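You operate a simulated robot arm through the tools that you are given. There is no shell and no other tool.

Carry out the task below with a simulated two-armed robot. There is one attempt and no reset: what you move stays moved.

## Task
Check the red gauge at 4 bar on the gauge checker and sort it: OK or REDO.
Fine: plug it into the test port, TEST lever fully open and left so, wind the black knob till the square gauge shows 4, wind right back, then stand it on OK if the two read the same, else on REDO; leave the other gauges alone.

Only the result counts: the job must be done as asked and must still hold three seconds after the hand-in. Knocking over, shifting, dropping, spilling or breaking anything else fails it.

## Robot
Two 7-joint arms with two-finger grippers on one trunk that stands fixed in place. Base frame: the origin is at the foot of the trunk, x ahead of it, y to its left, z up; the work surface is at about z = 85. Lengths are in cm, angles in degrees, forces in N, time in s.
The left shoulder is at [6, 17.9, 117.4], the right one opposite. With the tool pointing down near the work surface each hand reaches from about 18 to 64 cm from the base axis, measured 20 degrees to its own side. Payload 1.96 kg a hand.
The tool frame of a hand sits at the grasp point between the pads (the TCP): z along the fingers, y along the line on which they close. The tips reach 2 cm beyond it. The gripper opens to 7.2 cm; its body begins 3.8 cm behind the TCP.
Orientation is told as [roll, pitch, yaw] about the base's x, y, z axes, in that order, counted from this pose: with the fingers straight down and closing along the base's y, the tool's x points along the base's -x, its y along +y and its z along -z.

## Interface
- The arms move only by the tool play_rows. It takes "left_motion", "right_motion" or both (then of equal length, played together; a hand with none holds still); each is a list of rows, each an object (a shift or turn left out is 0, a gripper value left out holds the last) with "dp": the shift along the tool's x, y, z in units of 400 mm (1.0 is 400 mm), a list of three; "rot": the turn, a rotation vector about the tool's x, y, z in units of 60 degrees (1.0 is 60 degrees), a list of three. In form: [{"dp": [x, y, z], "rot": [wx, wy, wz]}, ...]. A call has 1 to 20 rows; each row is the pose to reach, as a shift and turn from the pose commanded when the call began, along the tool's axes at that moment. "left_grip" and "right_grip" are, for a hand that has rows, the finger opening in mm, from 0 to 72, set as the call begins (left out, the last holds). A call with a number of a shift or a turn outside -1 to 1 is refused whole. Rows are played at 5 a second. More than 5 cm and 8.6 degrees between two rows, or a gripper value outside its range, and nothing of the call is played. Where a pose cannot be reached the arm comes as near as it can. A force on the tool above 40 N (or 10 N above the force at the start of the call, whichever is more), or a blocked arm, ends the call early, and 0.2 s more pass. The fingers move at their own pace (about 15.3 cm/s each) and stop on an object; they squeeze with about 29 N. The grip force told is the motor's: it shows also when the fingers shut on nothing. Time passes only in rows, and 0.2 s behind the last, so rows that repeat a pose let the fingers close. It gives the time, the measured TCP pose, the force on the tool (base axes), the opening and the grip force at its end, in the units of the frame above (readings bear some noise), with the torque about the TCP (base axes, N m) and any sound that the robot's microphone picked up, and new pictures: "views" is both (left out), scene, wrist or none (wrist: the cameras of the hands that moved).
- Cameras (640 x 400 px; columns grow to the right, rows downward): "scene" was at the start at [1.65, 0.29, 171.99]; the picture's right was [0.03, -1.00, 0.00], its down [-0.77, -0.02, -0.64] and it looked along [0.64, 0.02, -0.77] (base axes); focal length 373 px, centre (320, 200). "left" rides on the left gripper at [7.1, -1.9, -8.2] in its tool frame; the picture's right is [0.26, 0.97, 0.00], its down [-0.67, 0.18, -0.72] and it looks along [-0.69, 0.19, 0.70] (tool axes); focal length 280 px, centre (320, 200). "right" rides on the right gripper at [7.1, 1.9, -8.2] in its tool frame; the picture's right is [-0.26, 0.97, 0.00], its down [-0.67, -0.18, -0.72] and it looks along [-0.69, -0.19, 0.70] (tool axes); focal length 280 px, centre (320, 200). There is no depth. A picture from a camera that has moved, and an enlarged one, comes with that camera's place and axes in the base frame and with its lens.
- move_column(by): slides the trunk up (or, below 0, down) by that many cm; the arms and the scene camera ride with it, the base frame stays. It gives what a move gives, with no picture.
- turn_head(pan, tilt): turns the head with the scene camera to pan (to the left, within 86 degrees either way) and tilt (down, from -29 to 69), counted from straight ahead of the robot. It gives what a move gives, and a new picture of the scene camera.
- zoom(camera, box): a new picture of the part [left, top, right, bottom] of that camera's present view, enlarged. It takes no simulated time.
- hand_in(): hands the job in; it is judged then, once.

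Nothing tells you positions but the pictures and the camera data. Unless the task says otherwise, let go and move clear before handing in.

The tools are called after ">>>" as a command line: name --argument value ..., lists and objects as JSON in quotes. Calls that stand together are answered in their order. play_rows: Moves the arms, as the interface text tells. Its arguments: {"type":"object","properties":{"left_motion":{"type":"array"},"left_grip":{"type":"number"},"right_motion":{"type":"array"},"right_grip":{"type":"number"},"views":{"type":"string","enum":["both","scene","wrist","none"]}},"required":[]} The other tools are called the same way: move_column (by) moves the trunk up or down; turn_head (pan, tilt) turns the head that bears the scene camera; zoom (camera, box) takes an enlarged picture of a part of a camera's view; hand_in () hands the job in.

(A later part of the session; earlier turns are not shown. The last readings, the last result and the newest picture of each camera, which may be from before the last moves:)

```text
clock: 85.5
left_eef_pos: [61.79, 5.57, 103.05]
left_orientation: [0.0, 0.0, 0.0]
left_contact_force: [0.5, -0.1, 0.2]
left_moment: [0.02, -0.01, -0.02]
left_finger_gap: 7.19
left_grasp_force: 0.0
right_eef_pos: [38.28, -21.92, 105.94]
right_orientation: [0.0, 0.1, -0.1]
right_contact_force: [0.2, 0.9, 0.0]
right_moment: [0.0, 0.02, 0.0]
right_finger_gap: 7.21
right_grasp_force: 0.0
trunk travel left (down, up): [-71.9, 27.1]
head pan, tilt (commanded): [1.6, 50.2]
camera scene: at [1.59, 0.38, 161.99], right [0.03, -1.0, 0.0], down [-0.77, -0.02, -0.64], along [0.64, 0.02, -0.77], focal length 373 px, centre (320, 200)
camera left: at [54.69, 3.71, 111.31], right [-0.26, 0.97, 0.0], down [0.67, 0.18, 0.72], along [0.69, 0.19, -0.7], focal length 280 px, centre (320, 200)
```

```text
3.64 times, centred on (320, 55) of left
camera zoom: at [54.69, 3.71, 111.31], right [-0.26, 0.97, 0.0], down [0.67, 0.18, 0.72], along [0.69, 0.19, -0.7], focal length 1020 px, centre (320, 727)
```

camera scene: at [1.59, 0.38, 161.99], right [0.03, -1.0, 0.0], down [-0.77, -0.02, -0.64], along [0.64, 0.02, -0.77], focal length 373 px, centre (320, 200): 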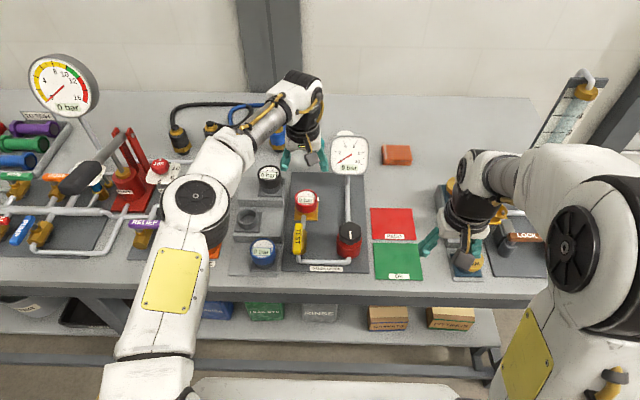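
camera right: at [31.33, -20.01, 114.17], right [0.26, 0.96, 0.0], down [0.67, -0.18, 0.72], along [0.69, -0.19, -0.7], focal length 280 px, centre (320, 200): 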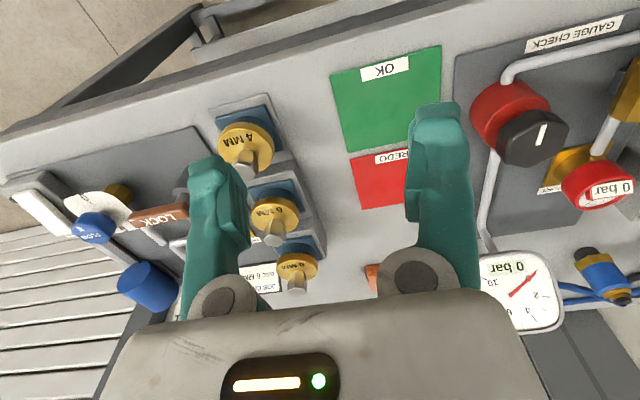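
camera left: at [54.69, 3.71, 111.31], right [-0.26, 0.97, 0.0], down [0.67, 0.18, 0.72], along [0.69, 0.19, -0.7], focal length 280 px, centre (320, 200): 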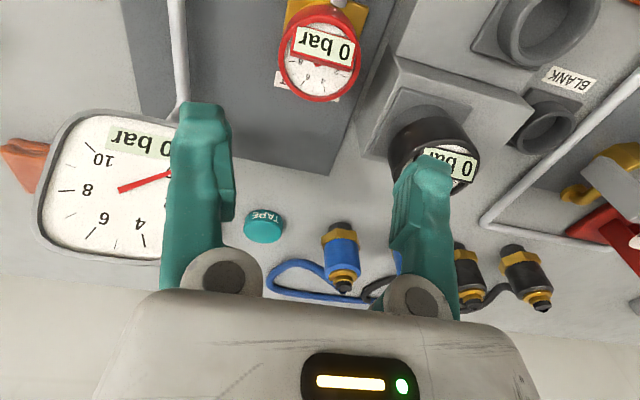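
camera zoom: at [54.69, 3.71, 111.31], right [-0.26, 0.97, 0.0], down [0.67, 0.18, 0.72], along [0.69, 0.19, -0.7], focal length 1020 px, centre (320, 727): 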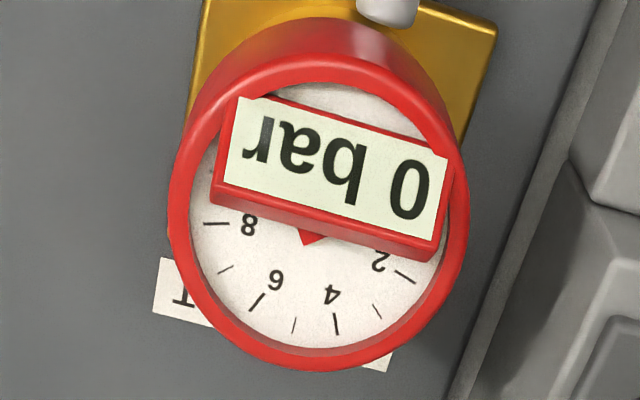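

The gauge is centred under the hand and still reads 0. I'll lower over it and grip.

>>> play_rows --left_motion '[{"dp": [0, 0, 0.05]}, {"dp": [0, 0, 0.1]}, {"dp": [0, 0, 0.15]}, {"dp": [0, 0, 0.2]}, {"dp": [0, 0, 0.24]}, {"dp": [0, 0, 0.27]}, {"dp": [0, 0, 0.3]}, {"dp": [0, 0, 0.32]}, {"dp": [0, 0, 0.336]}, {"dp": [0, 0, 0.336]}]' --left_grip 72 --views "wrist"

>>> play_rows --left_motion '[{"dp": [0, 0, 0]}, {"dp": [0, 0, 0]}, {"dp": [0, 0, 0]}]' --left_grip 40 --views "wrist"

```text
clock: 87.7
left_eef_pos: [61.81, 5.49, 89.66]
left_orientation: [-0.1, -0.1, -0.1]
left_contact_force: [-0.3, -0.2, -0.9]
left_moment: [0.01, -0.04, 0.0]
left_finger_gap: 7.19
left_grasp_force: 0.1
right_eef_pos: [38.44, -22.01, 105.92]
right_orientation: [0.0, 0.1, -0.1]
right_contact_force: [-0.5, 1.0, -0.4]
right_moment: [-0.02, 0.03, 0.01]
right_finger_gap: 7.2
right_grasp_force: 0.0
trunk travel left (down, up): [-71.9, 27.1]
head pan, tilt (commanded): [1.6, 50.2]
camera left: at [54.82, 3.63, 97.82], right [-0.26, 0.96, 0.0], down [0.67, 0.18, 0.72], along [0.69, 0.19, -0.7], focal length 280 px, centre (320, 200)
```

left: 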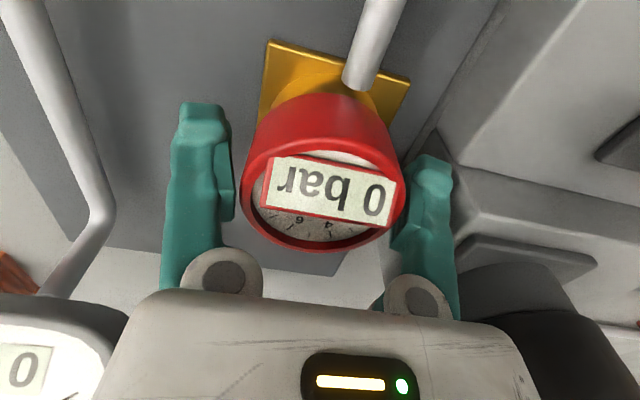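

```text
clock: 88.5
left_eef_pos: [61.76, 5.43, 89.61]
left_orientation: [0.0, -0.1, -0.1]
left_contact_force: [-0.5, 0.2, -0.4]
left_moment: [-0.02, 0.01, -0.04]
left_finger_gap: 6.66
left_grasp_force: 28.7
right_eef_pos: [38.38, -21.94, 105.83]
right_orientation: [0.2, 0.0, -0.1]
right_contact_force: [-0.1, -0.8, 0.1]
right_moment: [0.03, 0.04, 0.02]
right_finger_gap: 7.17
right_grasp_force: 0.0
trunk travel left (down, up): [-71.9, 27.1]
head pan, tilt (commanded): [1.6, 50.2]
camera left: at [54.82, 3.64, 97.83], right [-0.26, 0.96, 0.0], down [0.67, 0.18, 0.72], along [0.69, 0.19, -0.7], focal length 280 px, centre (320, 200)
```

left: 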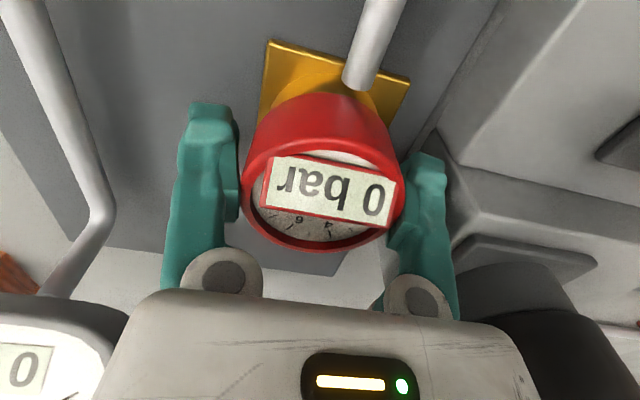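

Gripped. I'll draw the gauge straight up out of the port.

>>> play_rows --left_motion '[{"dp": [0, 0, -0.0125]}, {"dp": [0, 0, -0.025]}, {"dp": [0, 0, -0.04]}, {"dp": [0, 0, -0.06]}, {"dp": [0, 0, -0.09]}, {"dp": [0, 0, -0.13]}, {"dp": [0, 0, -0.18]}, {"dp": [0, 0, -0.23]}, {"dp": [0, 0, -0.28]}, {"dp": [0, 0, -0.3]}]' --left_grip 40 --views "both"

>>> zoom --camera "scene" --box '[270, 140, 390, 280]'

```text
clock: 90.7
left_eef_pos: [61.78, 5.61, 101.56]
left_orientation: [-0.1, 0.0, 0.0]
left_contact_force: [-0.7, -0.1, -2.5]
left_moment: [-0.03, 0.04, 0.0]
left_finger_gap: 6.63
left_grasp_force: 29.2
right_eef_pos: [38.38, -21.95, 105.88]
right_orientation: [0.1, 0.0, -0.1]
right_contact_force: [0.1, 0.1, 0.4]
right_moment: [-0.01, 0.02, 0.02]
right_finger_gap: 7.21
right_grasp_force: 0.1
trunk travel left (down, up): [-71.9, 27.1]
head pan, tilt (commanded): [1.6, 50.2]
camera scene: at [1.68, 0.28, 161.98], right [0.03, -1.0, 0.0], down [-0.77, -0.02, -0.64], along [0.64, 0.02, -0.77], focal length 373 px, centre (320, 200)
camera left: at [54.74, 3.65, 109.83], right [-0.26, 0.97, 0.0], down [0.67, 0.18, 0.72], along [0.69, 0.19, -0.7], focal length 280 px, centre (320, 200)
```

scene: 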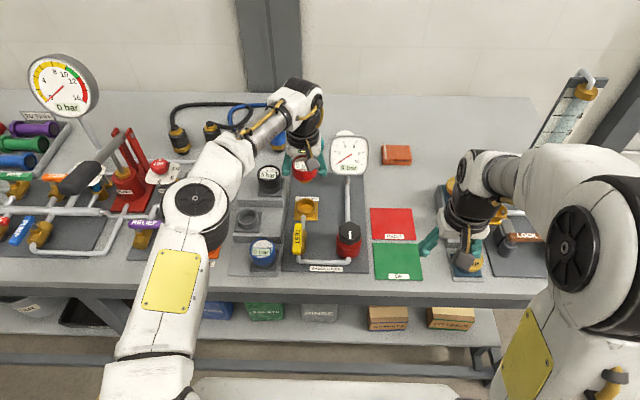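
left: 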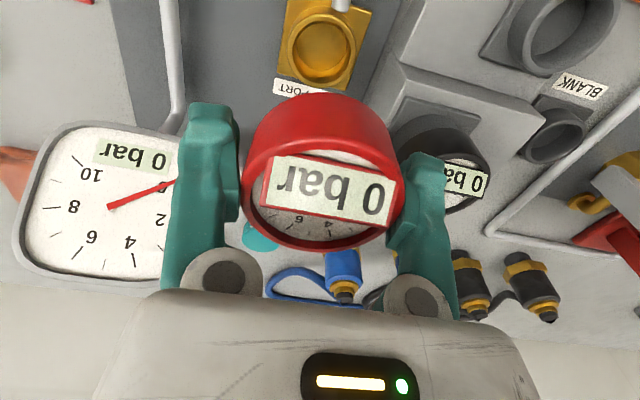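

```text
2.86 times, centred on (330, 210) of scene
camera zoom: at [1.68, 0.28, 161.98], right [0.03, -1.0, 0.0], down [-0.77, -0.02, -0.64], along [0.64, 0.02, -0.77], focal length 1065 px, centre (291, 171)
```

zoom: 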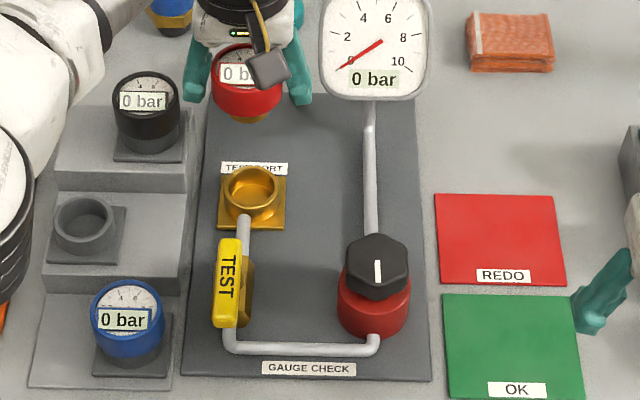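

The gauge is out. I'll move the right hand further out and carry the gauge with the left hand toward the near-left part of the OK pad as a halfway stop.

>>> play_rows --left_motion '[{"dp": [0.05, -0.015, -0.01]}, {"dp": [0.1, -0.03, -0.02]}, {"dp": [0.15, -0.05, -0.035]}, {"dp": [0.21, -0.07, -0.035]}, {"dp": [0.27, -0.09, -0.035]}, {"dp": [0.278, -0.14, -0.035]}, {"dp": [0.286, -0.19, -0.035]}, {"dp": [0.294, -0.24, -0.035]}, {"dp": [0.302, -0.29, -0.035]}, {"dp": [0.31, -0.34, -0.035]}, {"dp": [0.318, -0.39, -0.035]}, {"dp": [0.326, -0.44, -0.035]}, {"dp": [0.3325, -0.49, -0.035]}, {"dp": [0.3325, -0.49, -0.035]}]' --left_grip 40 --right_motion '[{"dp": [0.03, -0.0375, -0.01]}, {"dp": [0.06, -0.075, -0.02]}, {"dp": [0.09, -0.1125, -0.03]}, {"dp": [0.12, -0.15, -0.04]}, {"dp": [0.15, -0.1875, -0.05]}, {"dp": [0.15, -0.225, -0.05]}, {"dp": [0.15, -0.225, -0.05]}, {"dp": [0.15, -0.225, -0.05]}, {"dp": [0.15, -0.225, -0.05]}, {"dp": [0.15, -0.225, -0.05]}, {"dp": [0.15, -0.225, -0.05]}, {"dp": [0.15, -0.225, -0.05]}, {"dp": [0.15, -0.225, -0.05]}, {"dp": [0.15, -0.225, -0.05]}]' --right_grip 72 --views "both"

```text
clock: 93.7
left_eef_pos: [48.6, -14.09, 102.88]
left_orientation: [0.0, 0.1, 0.0]
left_contact_force: [0.6, 0.6, -2.1]
left_moment: [0.0, -0.02, -0.02]
left_finger_gap: 6.62
left_grasp_force: 29.0
right_eef_pos: [32.42, -30.79, 107.86]
right_orientation: [-0.1, 0.0, -0.1]
right_contact_force: [0.3, -0.1, 0.3]
right_moment: [0.01, 0.01, -0.03]
right_finger_gap: 7.18
right_grasp_force: 0.1
trunk travel left (down, up): [-71.9, 27.1]
head pan, tilt (commanded): [1.6, 50.2]
camera scene: at [1.68, 0.34, 161.99], right [0.03, -1.0, 0.0], down [-0.77, -0.02, -0.64], along [0.64, 0.02, -0.77], focal length 373 px, centre (320, 200)
camera right: at [25.32, -28.98, 116.2], right [0.26, 0.96, 0.0], down [0.67, -0.18, 0.72], along [0.69, -0.19, -0.7], focal length 280 px, centre (320, 200)
camera left: at [41.53, -15.96, 111.16], right [-0.26, 0.97, 0.0], down [0.67, 0.18, 0.72], along [0.69, 0.19, -0.7], focal length 280 px, centre (320, 200)
```

scene: 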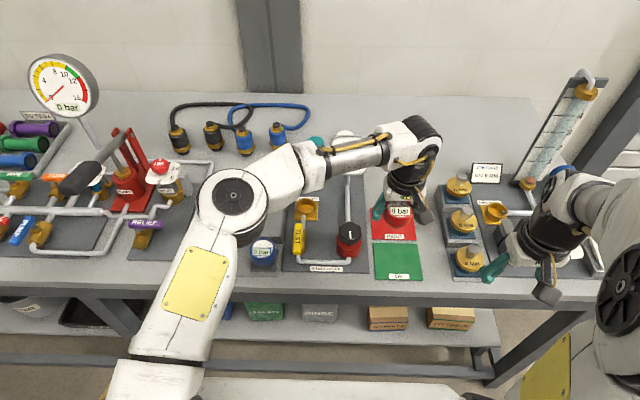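
right: 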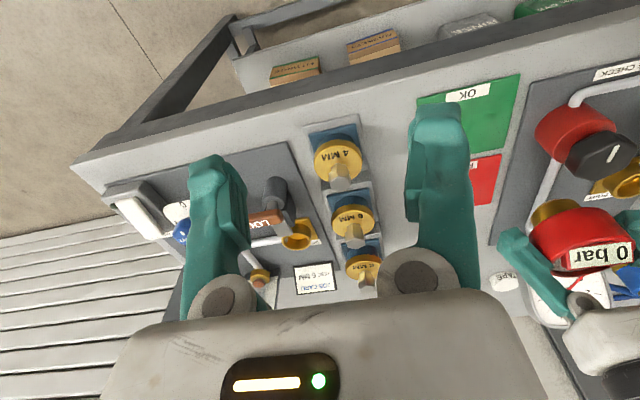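
left: 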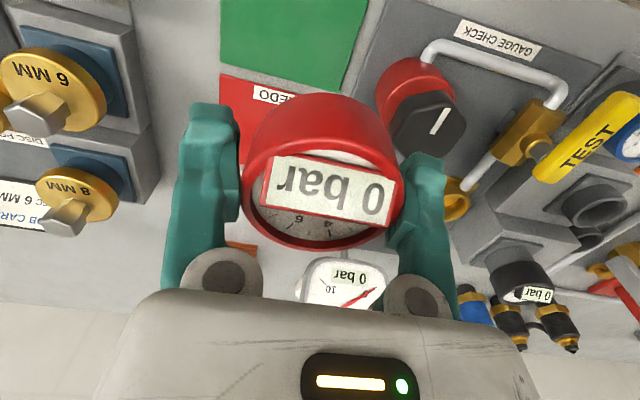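

The left arm reaches here comfortably. I'll shift to about (48, -15.8), near the middle of the OK pad and clear of the knob, and lower toward the surface.

>>> play_rows --left_motion '[{"dp": [0.008, -0.021, 0]}, {"dp": [0.015, -0.0425, 0]}, {"dp": [0.015, -0.0425, 0.05]}, {"dp": [0.015, -0.0425, 0.1]}, {"dp": [0.015, -0.0425, 0.15]}, {"dp": [0.015, -0.0425, 0.2]}, {"dp": [0.015, -0.0425, 0.245]}, {"dp": [0.015, -0.0425, 0.28]}, {"dp": [0.015, -0.0425, 0.305]}, {"dp": [0.015, -0.0425, 0.305]}]' --left_grip 40 --views "both"

>>> zoom --camera "scene" --box '[330, 180, 470, 290]'

>>> zoom --camera "right" --box '[400, 40, 640, 220]'

```text
clock: 95.9
left_eef_pos: [47.77, -15.78, 90.83]
left_orientation: [-0.1, -0.1, 0.0]
left_contact_force: [-0.2, -0.3, -2.0]
left_moment: [0.0, -0.02, 0.01]
left_finger_gap: 6.59
left_grasp_force: 28.8
right_eef_pos: [32.37, -30.85, 107.94]
right_orientation: [0.1, 0.0, -0.1]
right_contact_force: [0.3, 0.0, 0.0]
right_moment: [-0.04, -0.02, -0.02]
right_finger_gap: 7.2
right_grasp_force: 0.0
trunk travel left (down, up): [-71.9, 27.1]
head pan, tilt (commanded): [1.6, 50.2]
camera scene: at [1.66, 0.28, 161.99], right [0.03, -1.0, 0.0], down [-0.77, -0.02, -0.64], along [0.64, 0.02, -0.77], focal length 373 px, centre (320, 200)
camera left: at [40.85, -17.61, 99.01], right [-0.26, 0.97, 0.0], down [0.67, 0.18, 0.72], along [0.69, 0.19, -0.7], focal length 280 px, centre (320, 200)
```

scene: 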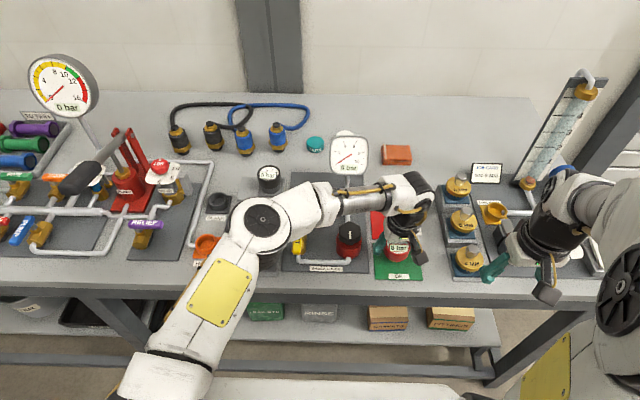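
left: 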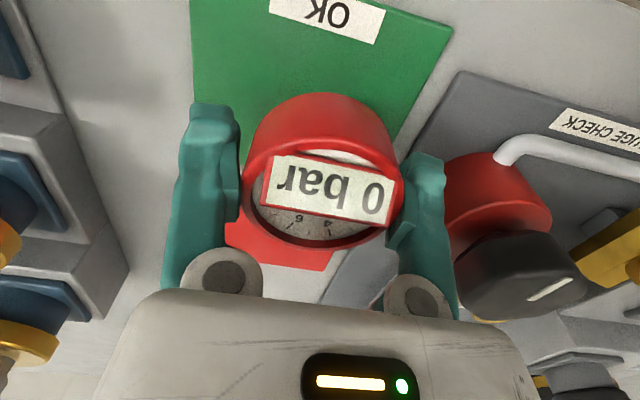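

```text
3.64 times, centred on (400, 235) of scene
camera zoom: at [1.66, 0.28, 161.99], right [0.03, -1.0, 0.0], down [-0.77, -0.02, -0.64], along [0.64, 0.02, -0.77], focal length 1355 px, centre (29, 73)
```

zoom: 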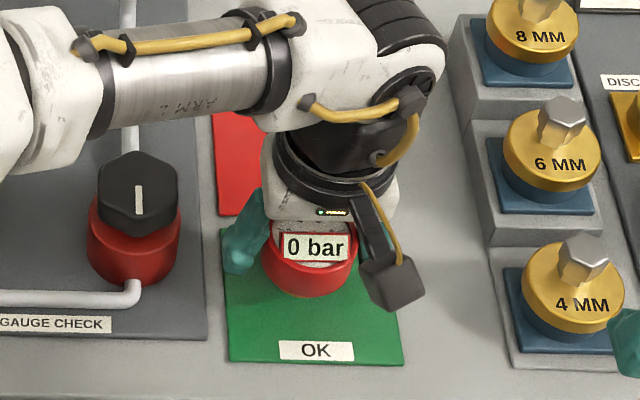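

```text
2.22 times, centred on (520, 130) of right
camera zoom: at [25.3, -29.03, 116.19], right [0.26, 0.96, 0.0], down [0.67, -0.18, 0.72], along [0.69, -0.19, -0.7], focal length 623 px, centre (-124, 356)
```

zoom: 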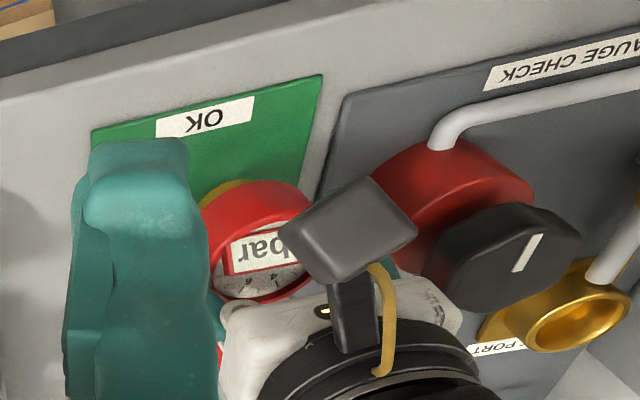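

Now I'll lower slowly until the plug touches the pad.

>>> play_rows --left_motion '[{"dp": [0, 0, 0.006]}, {"dp": [0, 0, 0.012]}, {"dp": [0, 0, 0.018]}, {"dp": [0, 0, 0.024]}, {"dp": [0, 0, 0.03]}, {"dp": [0, 0, 0.036]}, {"dp": [0, 0, 0.036]}]' --left_grip 40 --views "wrist"

```text
clock: 97.5
left_eef_pos: [47.86, -15.88, 89.22]
left_orientation: [0.0, -0.1, 0.1]
left_contact_force: [0.8, -0.1, -0.7]
left_moment: [-0.01, -0.01, 0.03]
left_finger_gap: 6.58
left_grasp_force: 29.1
right_eef_pos: [32.34, -30.93, 107.99]
right_orientation: [0.0, 0.1, -0.1]
right_contact_force: [-0.1, 0.3, 0.2]
right_moment: [0.0, 0.0, 0.02]
right_finger_gap: 7.21
right_grasp_force: 0.1
trunk travel left (down, up): [-71.9, 27.1]
head pan, tilt (commanded): [1.6, 50.2]
camera left: at [40.89, -17.62, 97.57], right [-0.26, 0.97, 0.0], down [0.67, 0.18, 0.72], along [0.69, 0.19, -0.7], focal length 280 px, centre (320, 200)
```

left: 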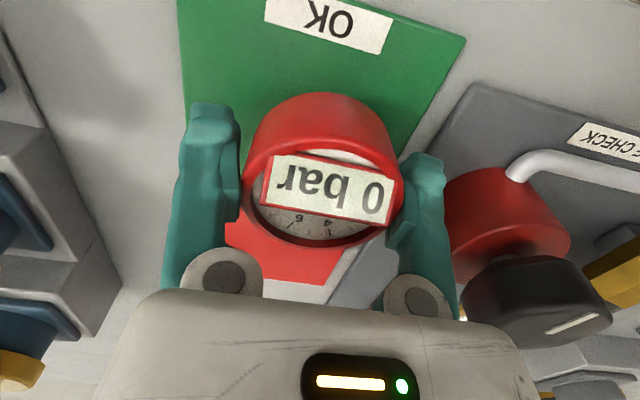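

>>> play_rows --left_motion '[{"dp": [0, 0, 0.004]}, {"dp": [0, 0, 0.008]}, {"dp": [0, 0, 0.012]}, {"dp": [0, 0, 0.016]}, {"dp": [0, 0, 0.016]}]' --left_grip 40 --views "none"

>>> zoom --camera "right" --box '[400, 40, 640, 220]'

>>> zoom --camera "scene" --box '[330, 180, 470, 290]'

```text
clock: 98.7
left_eef_pos: [47.75, -15.79, 89.04]
left_orientation: [-0.2, -0.3, 0.0]
left_contact_force: [8.1, -1.4, 38.0]
left_moment: [-0.02, 0.02, 0.01]
left_finger_gap: 6.56
left_grasp_force: 28.7
right_eef_pos: [32.25, -30.84, 108.07]
right_orientation: [0.0, -0.1, 0.0]
right_contact_force: [0.4, 0.1, 0.1]
right_moment: [0.03, -0.02, -0.01]
right_finger_gap: 7.22
right_grasp_force: 0.0
trunk travel left (down, up): [-71.9, 27.1]
head pan, tilt (commanded): [1.6, 50.2]
```

```text
2.22 times, centred on (520, 130) of right
camera zoom: at [25.07, -28.94, 116.32], right [0.26, 0.96, 0.0], down [0.67, -0.18, 0.72], along [0.69, -0.19, -0.7], focal length 623 px, centre (-124, 356)
```

zoom: 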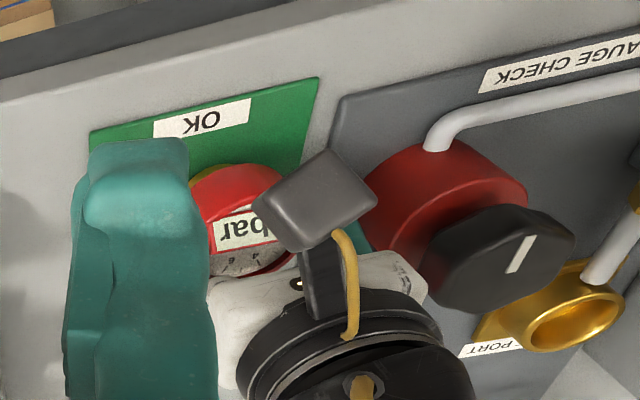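

```text
3.64 times, centred on (400, 235) of scene
camera zoom: at [1.32, 0.4, 162.04], right [0.03, -1.0, 0.0], down [-0.77, -0.02, -0.64], along [0.64, 0.02, -0.77], focal length 1355 px, centre (29, 73)
```

zoom: 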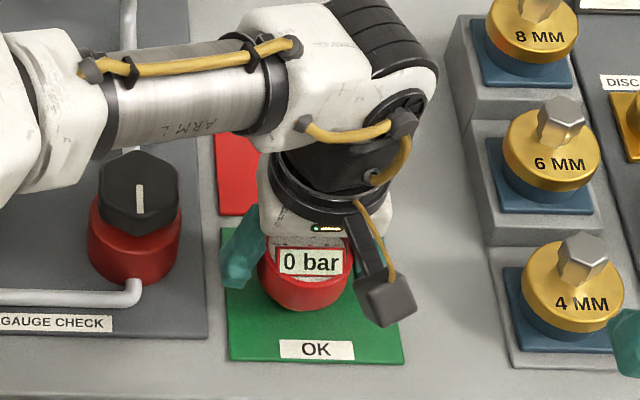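

It has touched down at z=89.0, pressing harder than needed at 38 N. I'll ease up, then open and lift off.

>>> play_rows --left_motion '[{"dp": [0, 0, -0.005]}, {"dp": [0, 0, -0.01]}, {"dp": [0, 0, -0.01]}]' --left_grip 40 --views "none"

```text
clock: 99.5
left_eef_pos: [47.75, -15.82, 89.07]
left_orientation: [0.0, -0.1, 0.0]
left_contact_force: [5.5, -1.9, 15.5]
left_moment: [-0.15, -0.15, 0.06]
left_finger_gap: 6.58
left_grasp_force: 28.9
right_eef_pos: [32.25, -30.98, 107.94]
right_orientation: [0.2, 0.0, -0.1]
right_contact_force: [0.8, -0.1, 0.3]
right_moment: [0.0, 0.02, 0.03]
right_finger_gap: 7.23
right_grasp_force: 0.2
trunk travel left (down, up): [-71.9, 27.1]
head pan, tilt (commanded): [1.6, 50.2]
```

>>> play_rows --left_motion '[{"dp": [0, 0, -0.003]}, {"dp": [0, 0, -0.003]}]' --left_grip 40 --views "none"

>>> play_rows --left_motion '[{"dp": [0, 0, 0]}, {"dp": [0, 0, 0]}, {"dp": [0, 0, 0]}]' --left_grip 72 --views "wrist"

```text
clock: 100.1
left_eef_pos: [47.82, -15.79, 89.11]
left_orientation: [0.2, 0.2, 0.0]
left_contact_force: [-0.2, 0.3, -1.7]
left_moment: [-0.02, 0.0, 0.01]
left_finger_gap: 6.55
left_grasp_force: 29.7
right_eef_pos: [32.31, -31.05, 107.87]
right_orientation: [0.1, -0.1, -0.1]
right_contact_force: [-0.5, 0.2, 0.0]
right_moment: [0.02, 0.02, -0.02]
right_finger_gap: 7.2
right_grasp_force: 0.1
trunk travel left (down, up): [-71.9, 27.1]
head pan, tilt (commanded): [1.6, 50.2]
```

```text
clock: 100.9
left_eef_pos: [47.92, -15.91, 89.28]
left_orientation: [0.2, -0.1, 0.0]
left_contact_force: [0.0, -0.1, -0.7]
left_moment: [-0.02, 0.0, 0.01]
left_finger_gap: 7.17
left_grasp_force: 0.1
right_eef_pos: [32.31, -31.07, 107.89]
right_orientation: [0.1, 0.0, -0.1]
right_contact_force: [-0.4, 0.4, -0.5]
right_moment: [0.02, 0.02, -0.02]
right_finger_gap: 7.19
right_grasp_force: 0.2
trunk travel left (down, up): [-71.9, 27.1]
head pan, tilt (commanded): [1.6, 50.2]
camera left: at [40.89, -17.64, 97.45], right [-0.26, 0.97, 0.0], down [0.67, 0.18, 0.72], along [0.69, 0.19, -0.7], focal length 280 px, centre (320, 200)
```

left: 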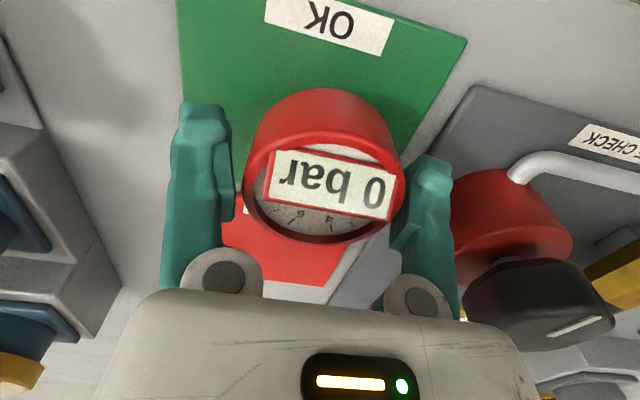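

The gauge stands upright on the pad. I'll lift the left hand straight up, slowly at first.

>>> play_rows --left_motion '[{"dp": [0, 0.003, -0.01]}, {"dp": [0, 0.003, -0.03]}, {"dp": [0, 0.003, -0.06]}, {"dp": [0, 0.003, -0.1]}, {"dp": [0, 0.003, -0.15]}, {"dp": [0, 0.003, -0.2]}, {"dp": [0, 0.003, -0.25]}, {"dp": [0, 0.003, -0.3]}, {"dp": [0, 0.003, -0.3]}]' --left_grip 72 --views "both"

>>> zoom --camera "left" --box '[220, 0, 420, 125]'

>>> zoom --camera "right" --box '[400, 40, 640, 220]'

```text
clock: 102.9
left_eef_pos: [47.88, -15.74, 101.39]
left_orientation: [0.0, -0.1, 0.0]
left_contact_force: [-0.2, 0.8, -0.6]
left_moment: [0.01, -0.01, 0.0]
left_finger_gap: 7.19
left_grasp_force: 0.0
right_eef_pos: [32.25, -30.93, 107.96]
right_orientation: [0.1, 0.0, -0.2]
right_contact_force: [0.0, 0.4, 0.7]
right_moment: [-0.01, 0.02, 0.0]
right_finger_gap: 7.2
right_grasp_force: 0.1
trunk travel left (down, up): [-71.9, 27.1]
head pan, tilt (commanded): [1.6, 50.2]
camera scene: at [1.67, 0.27, 161.99], right [0.03, -1.0, 0.0], down [-0.77, -0.02, -0.64], along [0.64, 0.02, -0.77], focal length 373 px, centre (320, 200)
camera left: at [40.86, -17.51, 109.48], right [-0.26, 0.96, 0.0], down [0.67, 0.18, 0.72], along [0.69, 0.19, -0.7], focal length 280 px, centre (320, 200)
```

scene: 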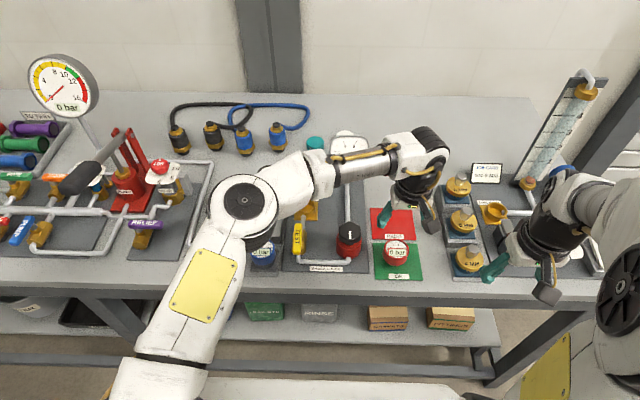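
left: 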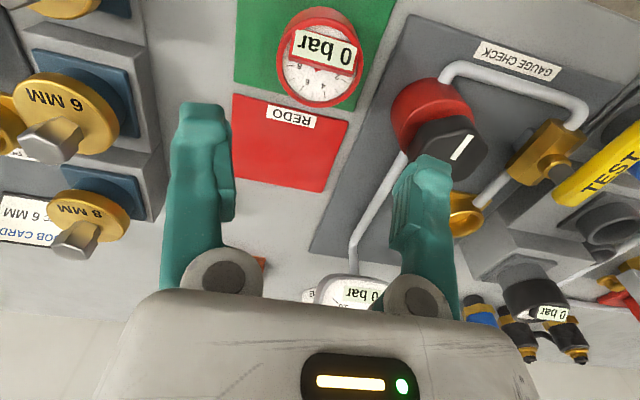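

```text
3.20 times, centred on (320, 62) of left
camera zoom: at [40.86, -17.51, 109.48], right [-0.26, 0.96, 0.0], down [0.67, 0.18, 0.72], along [0.69, 0.19, -0.7], focal length 897 px, centre (320, 640)
```

zoom: 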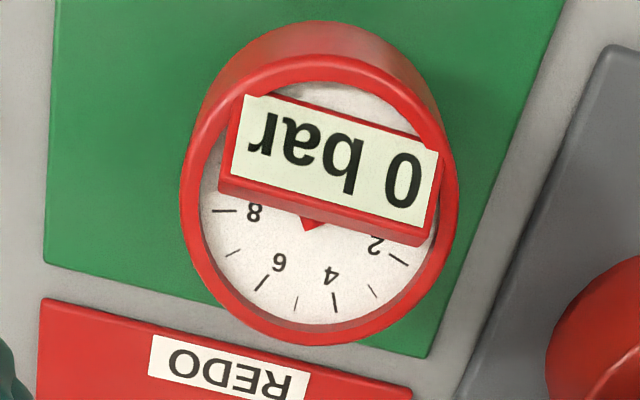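

```text
2.22 times, centred on (520, 130) of right
camera zoom: at [25.31, -29.03, 116.19], right [0.26, 0.96, 0.0], down [0.67, -0.18, 0.71], along [0.69, -0.19, -0.7], focal length 623 px, centre (-124, 356)
```

zoom: 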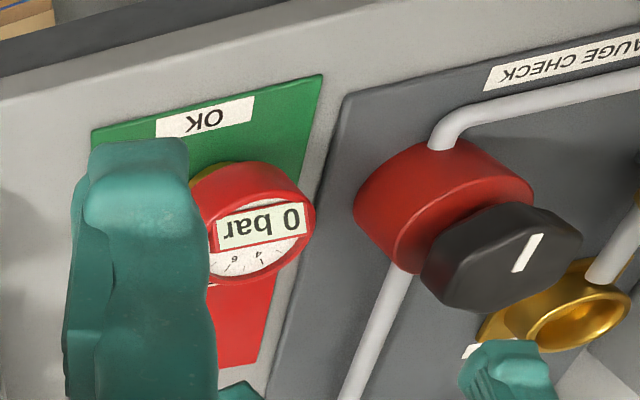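

The red gauge stands at about (47.9, -15.75) on the pad, with REDO centred near (58.6, -16.6). I'll pull the left hand well away to its own side.

>>> play_rows --left_motion '[{"dp": [0, 0.02, -0.06]}, {"dp": [0, 0.06, -0.12]}, {"dp": [0.005, 0.12, -0.18]}, {"dp": [0.01, 0.18, -0.225]}, {"dp": [0.015, 0.25, -0.225]}, {"dp": [0.02, 0.32, -0.225]}, {"dp": [0.025, 0.39, -0.225]}, {"dp": [0.03, 0.46, -0.225]}, {"dp": [0.035, 0.53, -0.225]}, {"dp": [0.04, 0.6, -0.225]}, {"dp": [0.045, 0.67, -0.225]}, {"dp": [0.05, 0.74, -0.225]}, {"dp": [0.05, 0.81, -0.225]}, {"dp": [0.05, 0.86, -0.225]}, {"dp": [0.05, 0.86, -0.225]}]' --left_grip 72 --views "scene"

```text
clock: 106.1
left_eef_pos: [45.78, 18.81, 110.1]
left_orientation: [0.0, -0.1, -0.1]
left_contact_force: [0.9, -0.2, 0.9]
left_moment: [0.01, 0.01, 0.0]
left_finger_gap: 7.21
left_grasp_force: 0.1
right_eef_pos: [32.39, -30.94, 107.9]
right_orientation: [0.1, -0.1, 0.0]
right_contact_force: [0.8, 0.1, -0.7]
right_moment: [-0.01, 0.01, 0.04]
right_finger_gap: 7.21
right_grasp_force: 0.0
trunk travel left (down, up): [-71.9, 27.1]
head pan, tilt (commanded): [1.6, 50.2]
camera scene: at [1.66, 0.25, 161.99], right [0.03, -1.0, 0.0], down [-0.77, -0.02, -0.64], along [0.64, 0.02, -0.77], focal length 373 px, centre (320, 200)
```

scene: 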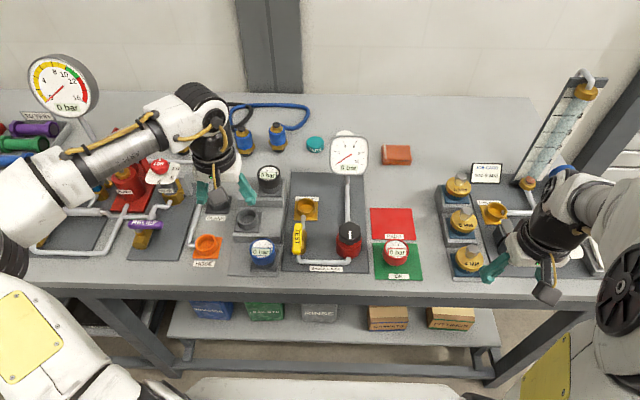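

>>> play_rows --right_motion '[{"dp": [-0.03, 0.038, 0]}, {"dp": [-0.06, 0.076, 0.01]}, {"dp": [-0.1, 0.114, 0.02]}, {"dp": [-0.14, 0.152, 0.04]}, {"dp": [-0.18, 0.19, 0.06]}, {"dp": [-0.22, 0.228, 0.08]}, {"dp": [-0.26, 0.266, 0.1]}, {"dp": [-0.3, 0.304, 0.12]}, {"dp": [-0.34, 0.342, 0.14]}, {"dp": [-0.3878, 0.38, 0.165]}, {"dp": [-0.3878, 0.38, 0.165]}]' --right_grip 72 --views "both"

>>> zoom --camera "right" --box '[220, 0, 420, 125]'

```text
clock: 108.5
left_eef_pos: [45.76, 18.83, 110.32]
left_orientation: [-0.1, 0.0, -0.1]
left_contact_force: [-0.8, 0.2, 0.6]
left_moment: [0.03, 0.03, -0.04]
left_finger_gap: 7.19
left_grasp_force: 0.1
right_eef_pos: [47.71, -15.83, 101.42]
right_orientation: [0.1, 0.1, -0.2]
right_contact_force: [-0.2, 0.5, 0.3]
right_moment: [0.0, -0.01, 0.02]
right_finger_gap: 7.21
right_grasp_force: 0.1
trunk travel left (down, up): [-71.9, 27.1]
head pan, tilt (commanded): [1.6, 50.2]
camera scene: at [1.57, 0.26, 161.99], right [0.03, -1.0, 0.0], down [-0.77, -0.02, -0.64], along [0.64, 0.02, -0.77], focal length 373 px, centre (320, 200)
camera right: at [40.79, -13.79, 109.68], right [0.26, 0.96, 0.0], down [0.67, -0.19, 0.72], along [0.69, -0.19, -0.7], focal length 280 px, centre (320, 200)
```

scene: 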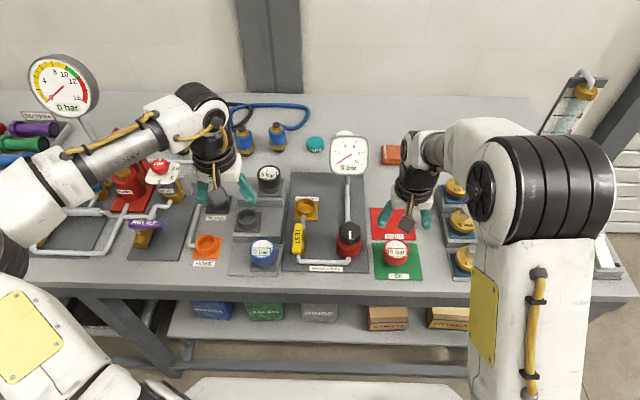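
right: 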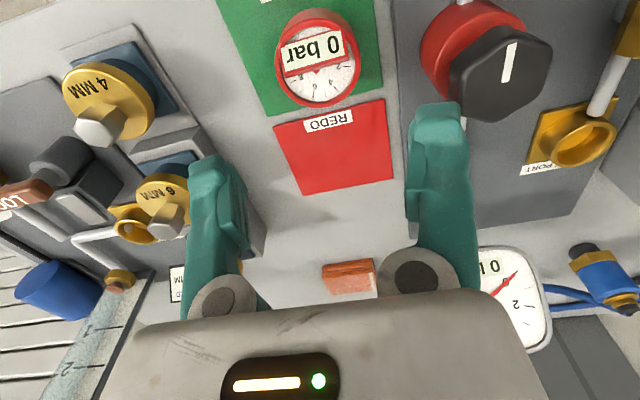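

```text
3.20 times, centred on (320, 62) of right
camera zoom: at [40.79, -13.79, 109.68], right [0.26, 0.96, 0.0], down [0.67, -0.19, 0.72], along [0.69, -0.19, -0.7], focal length 897 px, centre (320, 640)
```

zoom: 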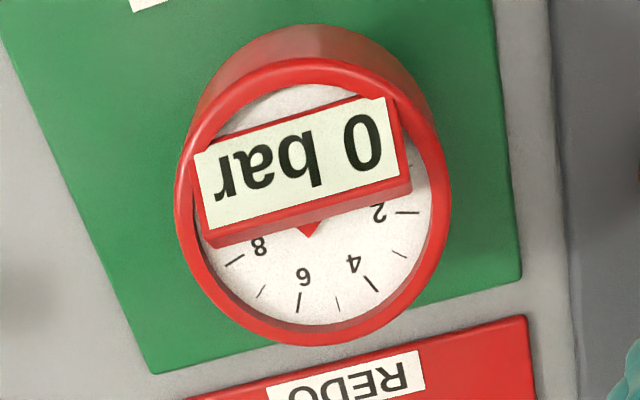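

The gauge is directly below the right hand to within about 2 mm. I'll lower over it and grip.

>>> play_rows --right_motion '[{"dp": [0.004, 0, 0.05]}, {"dp": [0.004, -0.001, 0.1]}, {"dp": [0.004, -0.001, 0.15]}, {"dp": [0.004, -0.001, 0.2]}, {"dp": [0.004, -0.001, 0.24]}, {"dp": [0.004, -0.001, 0.27]}, {"dp": [0.004, -0.001, 0.29]}, {"dp": [0.004, -0.001, 0.304]}, {"dp": [0.004, -0.001, 0.304]}]' --right_grip 72 --views "both"

>>> zoom --camera "right" --box '[160, 80, 480, 280]'

```text
clock: 110.5
left_eef_pos: [45.82, 18.92, 110.19]
left_orientation: [0.0, -0.1, 0.0]
left_contact_force: [0.1, 0.3, -0.6]
left_moment: [0.01, 0.01, 0.02]
left_finger_gap: 7.21
left_grasp_force: 0.1
right_eef_pos: [47.76, -15.8, 89.13]
right_orientation: [0.1, 0.0, -0.1]
right_contact_force: [0.0, 0.3, 0.7]
right_moment: [0.01, 0.02, 0.03]
right_finger_gap: 7.19
right_grasp_force: 0.1
trunk travel left (down, up): [-71.9, 27.1]
head pan, tilt (commanded): [1.6, 50.2]
camera scene: at [1.65, 0.29, 161.99], right [0.03, -1.0, 0.0], down [-0.77, -0.02, -0.64], along [0.64, 0.02, -0.77], focal length 373 px, centre (320, 200)
camera right: at [40.69, -13.9, 97.43], right [0.26, 0.96, 0.0], down [0.67, -0.18, 0.72], along [0.69, -0.19, -0.7], focal length 280 px, centre (320, 200)
```

scene: 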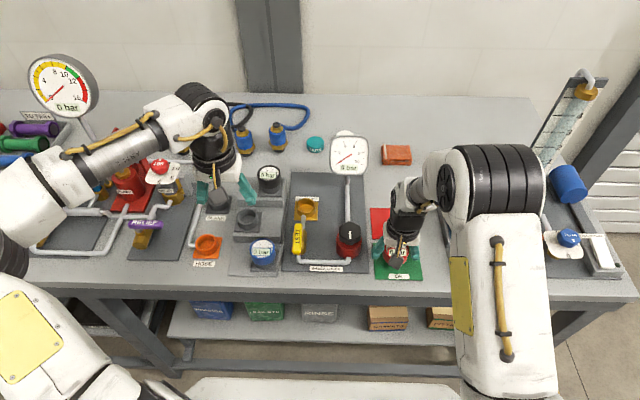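
right: 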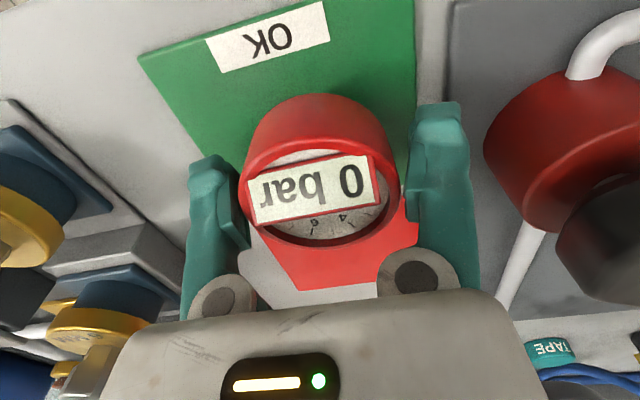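

```text
2.00 times, centred on (320, 180) of right
camera zoom: at [40.69, -13.9, 97.43], right [0.26, 0.96, 0.0], down [0.67, -0.18, 0.72], along [0.69, -0.19, -0.7], focal length 561 px, centre (320, 240)
```

zoom: 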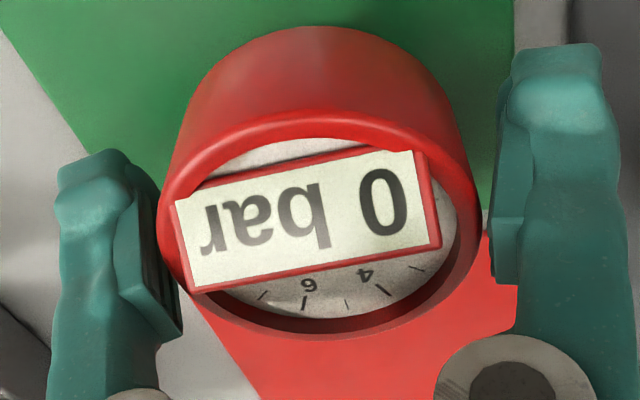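

>>> play_rows --right_motion '[{"dp": [0, 0, 0]}, {"dp": [0, 0, 0]}, {"dp": [0, 0, 0]}]' --right_grip 40 --views "wrist"

>>> play_rows --right_motion '[{"dp": [0, 0, -0.0125]}, {"dp": [0, 0, -0.025]}, {"dp": [0, 0, -0.05]}, {"dp": [0, 0, -0.075]}, {"dp": [0, 0, -0.1]}, {"dp": [0, 0, -0.125]}]' --right_grip 40 --views "both"

```text
clock: 111.3
left_eef_pos: [45.93, 18.91, 110.03]
left_orientation: [-0.1, -0.1, 0.0]
left_contact_force: [-0.4, 0.8, -0.4]
left_moment: [-0.01, -0.01, 0.0]
left_finger_gap: 7.22
left_grasp_force: 0.1
right_eef_pos: [47.64, -15.72, 89.05]
right_orientation: [0.0, 0.0, -0.1]
right_contact_force: [-1.3, -0.2, 0.4]
right_moment: [0.0, 0.02, 0.03]
right_finger_gap: 6.52
right_grasp_force: 29.0
trunk travel left (down, up): [-71.9, 27.1]
head pan, tilt (commanded): [1.6, 50.2]
camera right: at [40.7, -13.9, 97.43], right [0.26, 0.96, 0.0], down [0.67, -0.18, 0.71], along [0.69, -0.19, -0.7], focal length 280 px, centre (320, 200)
```

right: 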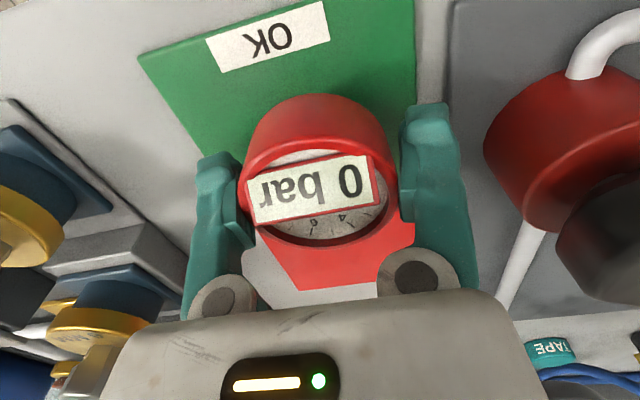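

```text
clock: 112.7
left_eef_pos: [45.85, 18.78, 110.12]
left_orientation: [0.0, -0.1, 0.1]
left_contact_force: [-0.7, -0.2, 0.0]
left_moment: [-0.01, -0.03, 0.02]
left_finger_gap: 7.19
left_grasp_force: 0.1
right_eef_pos: [47.66, -15.79, 94.14]
right_orientation: [0.0, 0.0, -0.2]
right_contact_force: [-0.7, 0.3, -1.6]
right_moment: [0.02, -0.01, -0.01]
right_finger_gap: 6.49
right_grasp_force: 28.4
trunk travel left (down, up): [-71.9, 27.1]
head pan, tilt (commanded): [1.6, 50.2]
camera scene: at [1.64, 0.29, 161.98], right [0.03, -1.0, 0.0], down [-0.77, -0.02, -0.64], along [0.64, 0.02, -0.77], focal length 373 px, centre (320, 200)
camera right: at [40.69, -13.89, 102.47], right [0.26, 0.96, 0.0], down [0.67, -0.18, 0.72], along [0.69, -0.19, -0.7], focal length 280 px, centre (320, 200)
```

scene: 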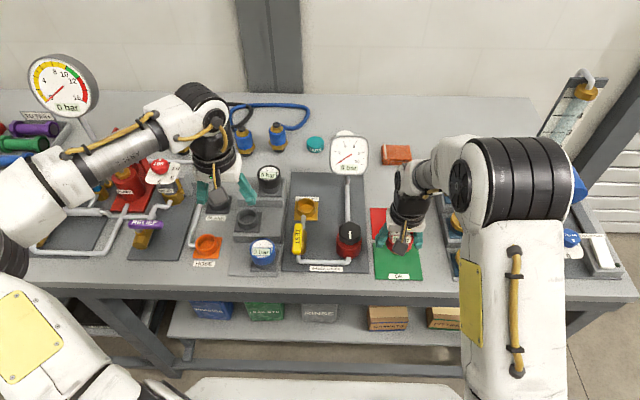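
right: 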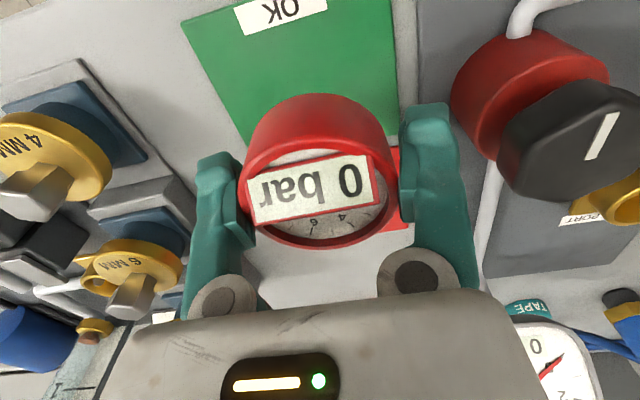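

The gauge is lifted cleanly in the right hand. I'll carry it about 10.6 cm forward over the REDO pad.

>>> play_rows --right_motion '[{"dp": [-0.03, -0.002, -0.02]}, {"dp": [-0.07, -0.005, -0.025]}, {"dp": [-0.11, -0.0075, -0.025]}, {"dp": [-0.15, -0.01, -0.025]}, {"dp": [-0.19, -0.0125, -0.025]}, {"dp": [-0.23, -0.015, -0.025]}, {"dp": [-0.265, -0.0175, -0.025]}, {"dp": [-0.265, -0.0175, -0.025]}]' --right_grip 40 --views "both"

>>> zoom --camera "scene" --box '[330, 160, 470, 290]'

```text
clock: 114.5
left_eef_pos: [45.76, 18.74, 110.19]
left_orientation: [-0.1, -0.1, -0.1]
left_contact_force: [0.4, 0.9, -0.4]
left_moment: [-0.01, 0.03, 0.0]
left_finger_gap: 7.21
left_grasp_force: 0.0
right_eef_pos: [58.33, -16.49, 95.08]
right_orientation: [0.1, -0.1, 0.0]
right_contact_force: [-0.1, 0.6, -2.4]
right_moment: [-0.01, 0.02, 0.01]
right_finger_gap: 6.47
right_grasp_force: 29.0
trunk travel left (down, up): [-71.9, 27.1]
head pan, tilt (commanded): [1.6, 50.2]
camera scene: at [1.64, 0.3, 161.99], right [0.03, -1.0, 0.0], down [-0.77, -0.02, -0.64], along [0.64, 0.02, -0.77], focal length 373 px, centre (320, 200)
camera right: at [51.27, -14.62, 103.4], right [0.26, 0.96, 0.0], down [0.67, -0.19, 0.72], along [0.69, -0.19, -0.7], focal length 280 px, centre (320, 200)
```

scene: 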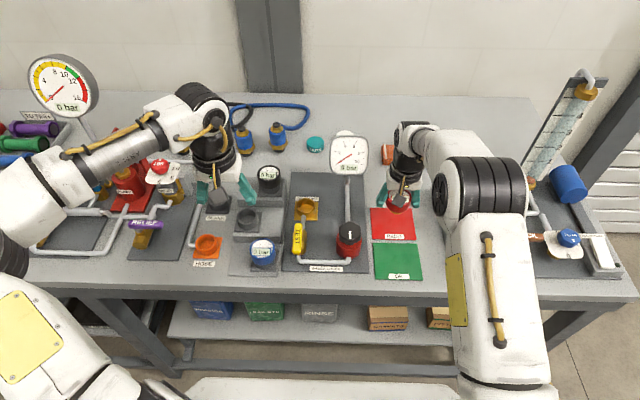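
right: 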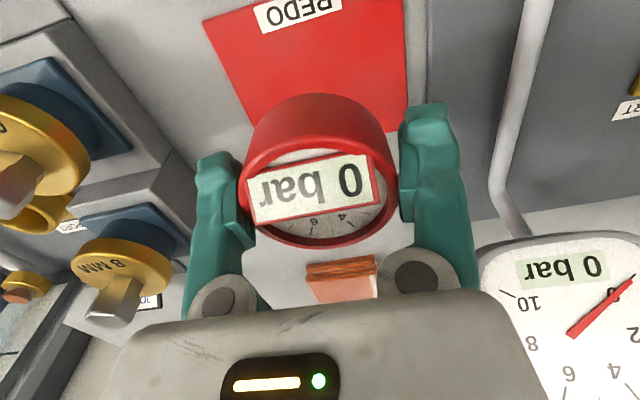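

```text
3.08 times, centred on (400, 225) of scene
camera zoom: at [1.64, 0.3, 161.99], right [0.03, -1.0, 0.0], down [-0.77, -0.02, -0.64], along [0.64, 0.02, -0.77], focal length 1147 px, centre (74, 123)
```

zoom: 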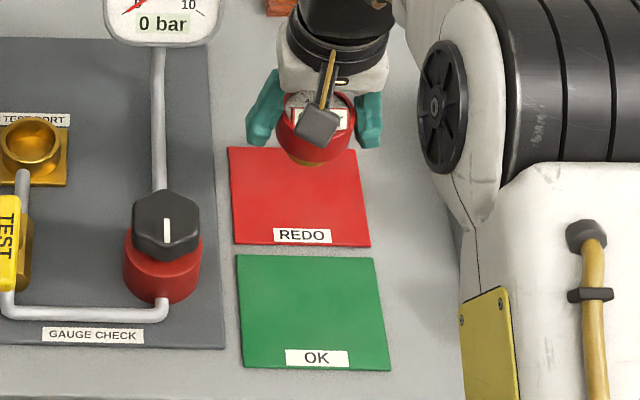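

The gauge is over the centre of REDO (about 58.3, -16.5). It was gripped at z of about 89.1 when standing on a pad, so I'll lower to just above that and then touch down gently.

>>> play_rows --right_motion '[{"dp": [0, 0, 0.035]}, {"dp": [0, 0, 0.07]}, {"dp": [0, 0, 0.1]}, {"dp": [0, 0, 0.12]}, {"dp": [0, 0, 0.133]}, {"dp": [0, 0, 0.14]}, {"dp": [0, 0, 0.14]}]' --right_grip 40 --views "wrist"

>>> zoom --camera "scene" --box '[330, 160, 470, 290]'

```text
clock: 116.1
left_eef_pos: [45.85, 18.88, 110.15]
left_orientation: [-0.1, 0.0, 0.1]
left_contact_force: [0.7, -0.6, 0.8]
left_moment: [-0.02, -0.04, 0.0]
left_finger_gap: 7.2
left_grasp_force: 0.0
right_eef_pos: [58.44, -16.52, 89.55]
right_orientation: [0.1, 0.0, 0.0]
right_contact_force: [0.4, -0.1, -1.6]
right_moment: [-0.03, 0.04, 0.01]
right_finger_gap: 6.44
right_grasp_force: 29.1
trunk travel left (down, up): [-71.9, 27.1]
head pan, tilt (commanded): [1.6, 50.2]
camera right: at [51.34, -14.61, 97.83], right [0.26, 0.96, 0.0], down [0.67, -0.18, 0.72], along [0.69, -0.19, -0.7], focal length 280 px, centre (320, 200)
```

right: 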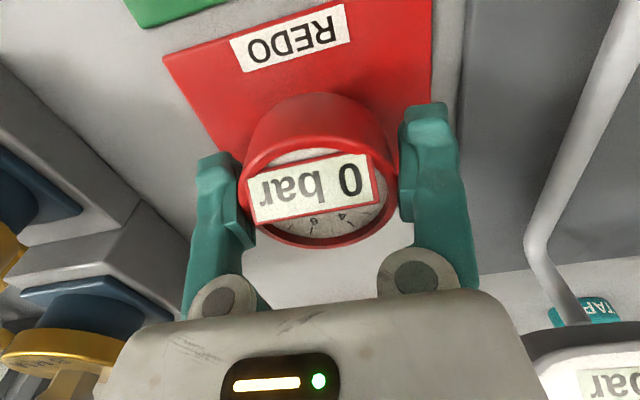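

```text
3.08 times, centred on (400, 225) of scene
camera zoom: at [1.68, 0.29, 161.99], right [0.03, -1.0, 0.0], down [-0.77, -0.02, -0.64], along [0.64, 0.02, -0.77], focal length 1147 px, centre (74, 123)
```

zoom: 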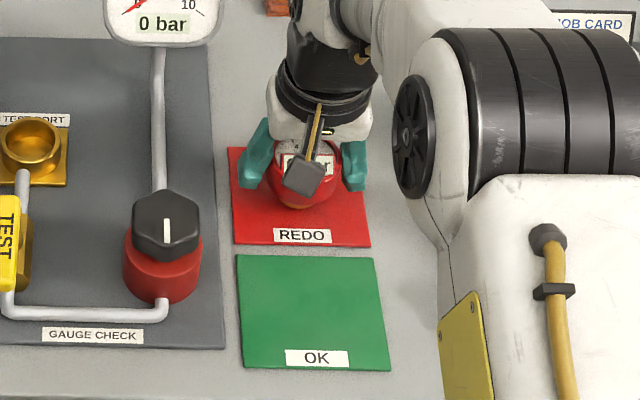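

>>> play_rows --right_motion '[{"dp": [0, 0, 0.003]}, {"dp": [0, 0, 0.006]}, {"dp": [0, 0, 0.009]}, {"dp": [0, 0, 0.012]}, {"dp": [0, 0, 0.012]}]' --right_grip 40 --views "none"

```text
clock: 117.3
left_eef_pos: [45.74, 18.78, 110.17]
left_orientation: [0.0, 0.0, 0.0]
left_contact_force: [0.8, 0.8, 1.2]
left_moment: [0.02, -0.01, -0.02]
left_finger_gap: 7.2
left_grasp_force: 0.1
right_eef_pos: [58.37, -16.55, 89.21]
right_orientation: [-0.1, -0.1, -0.1]
right_contact_force: [3.2, -0.2, 11.0]
right_moment: [0.01, 0.05, -0.02]
right_finger_gap: 6.41
right_grasp_force: 29.2
trunk travel left (down, up): [-71.9, 27.1]
head pan, tilt (commanded): [1.6, 50.2]
```

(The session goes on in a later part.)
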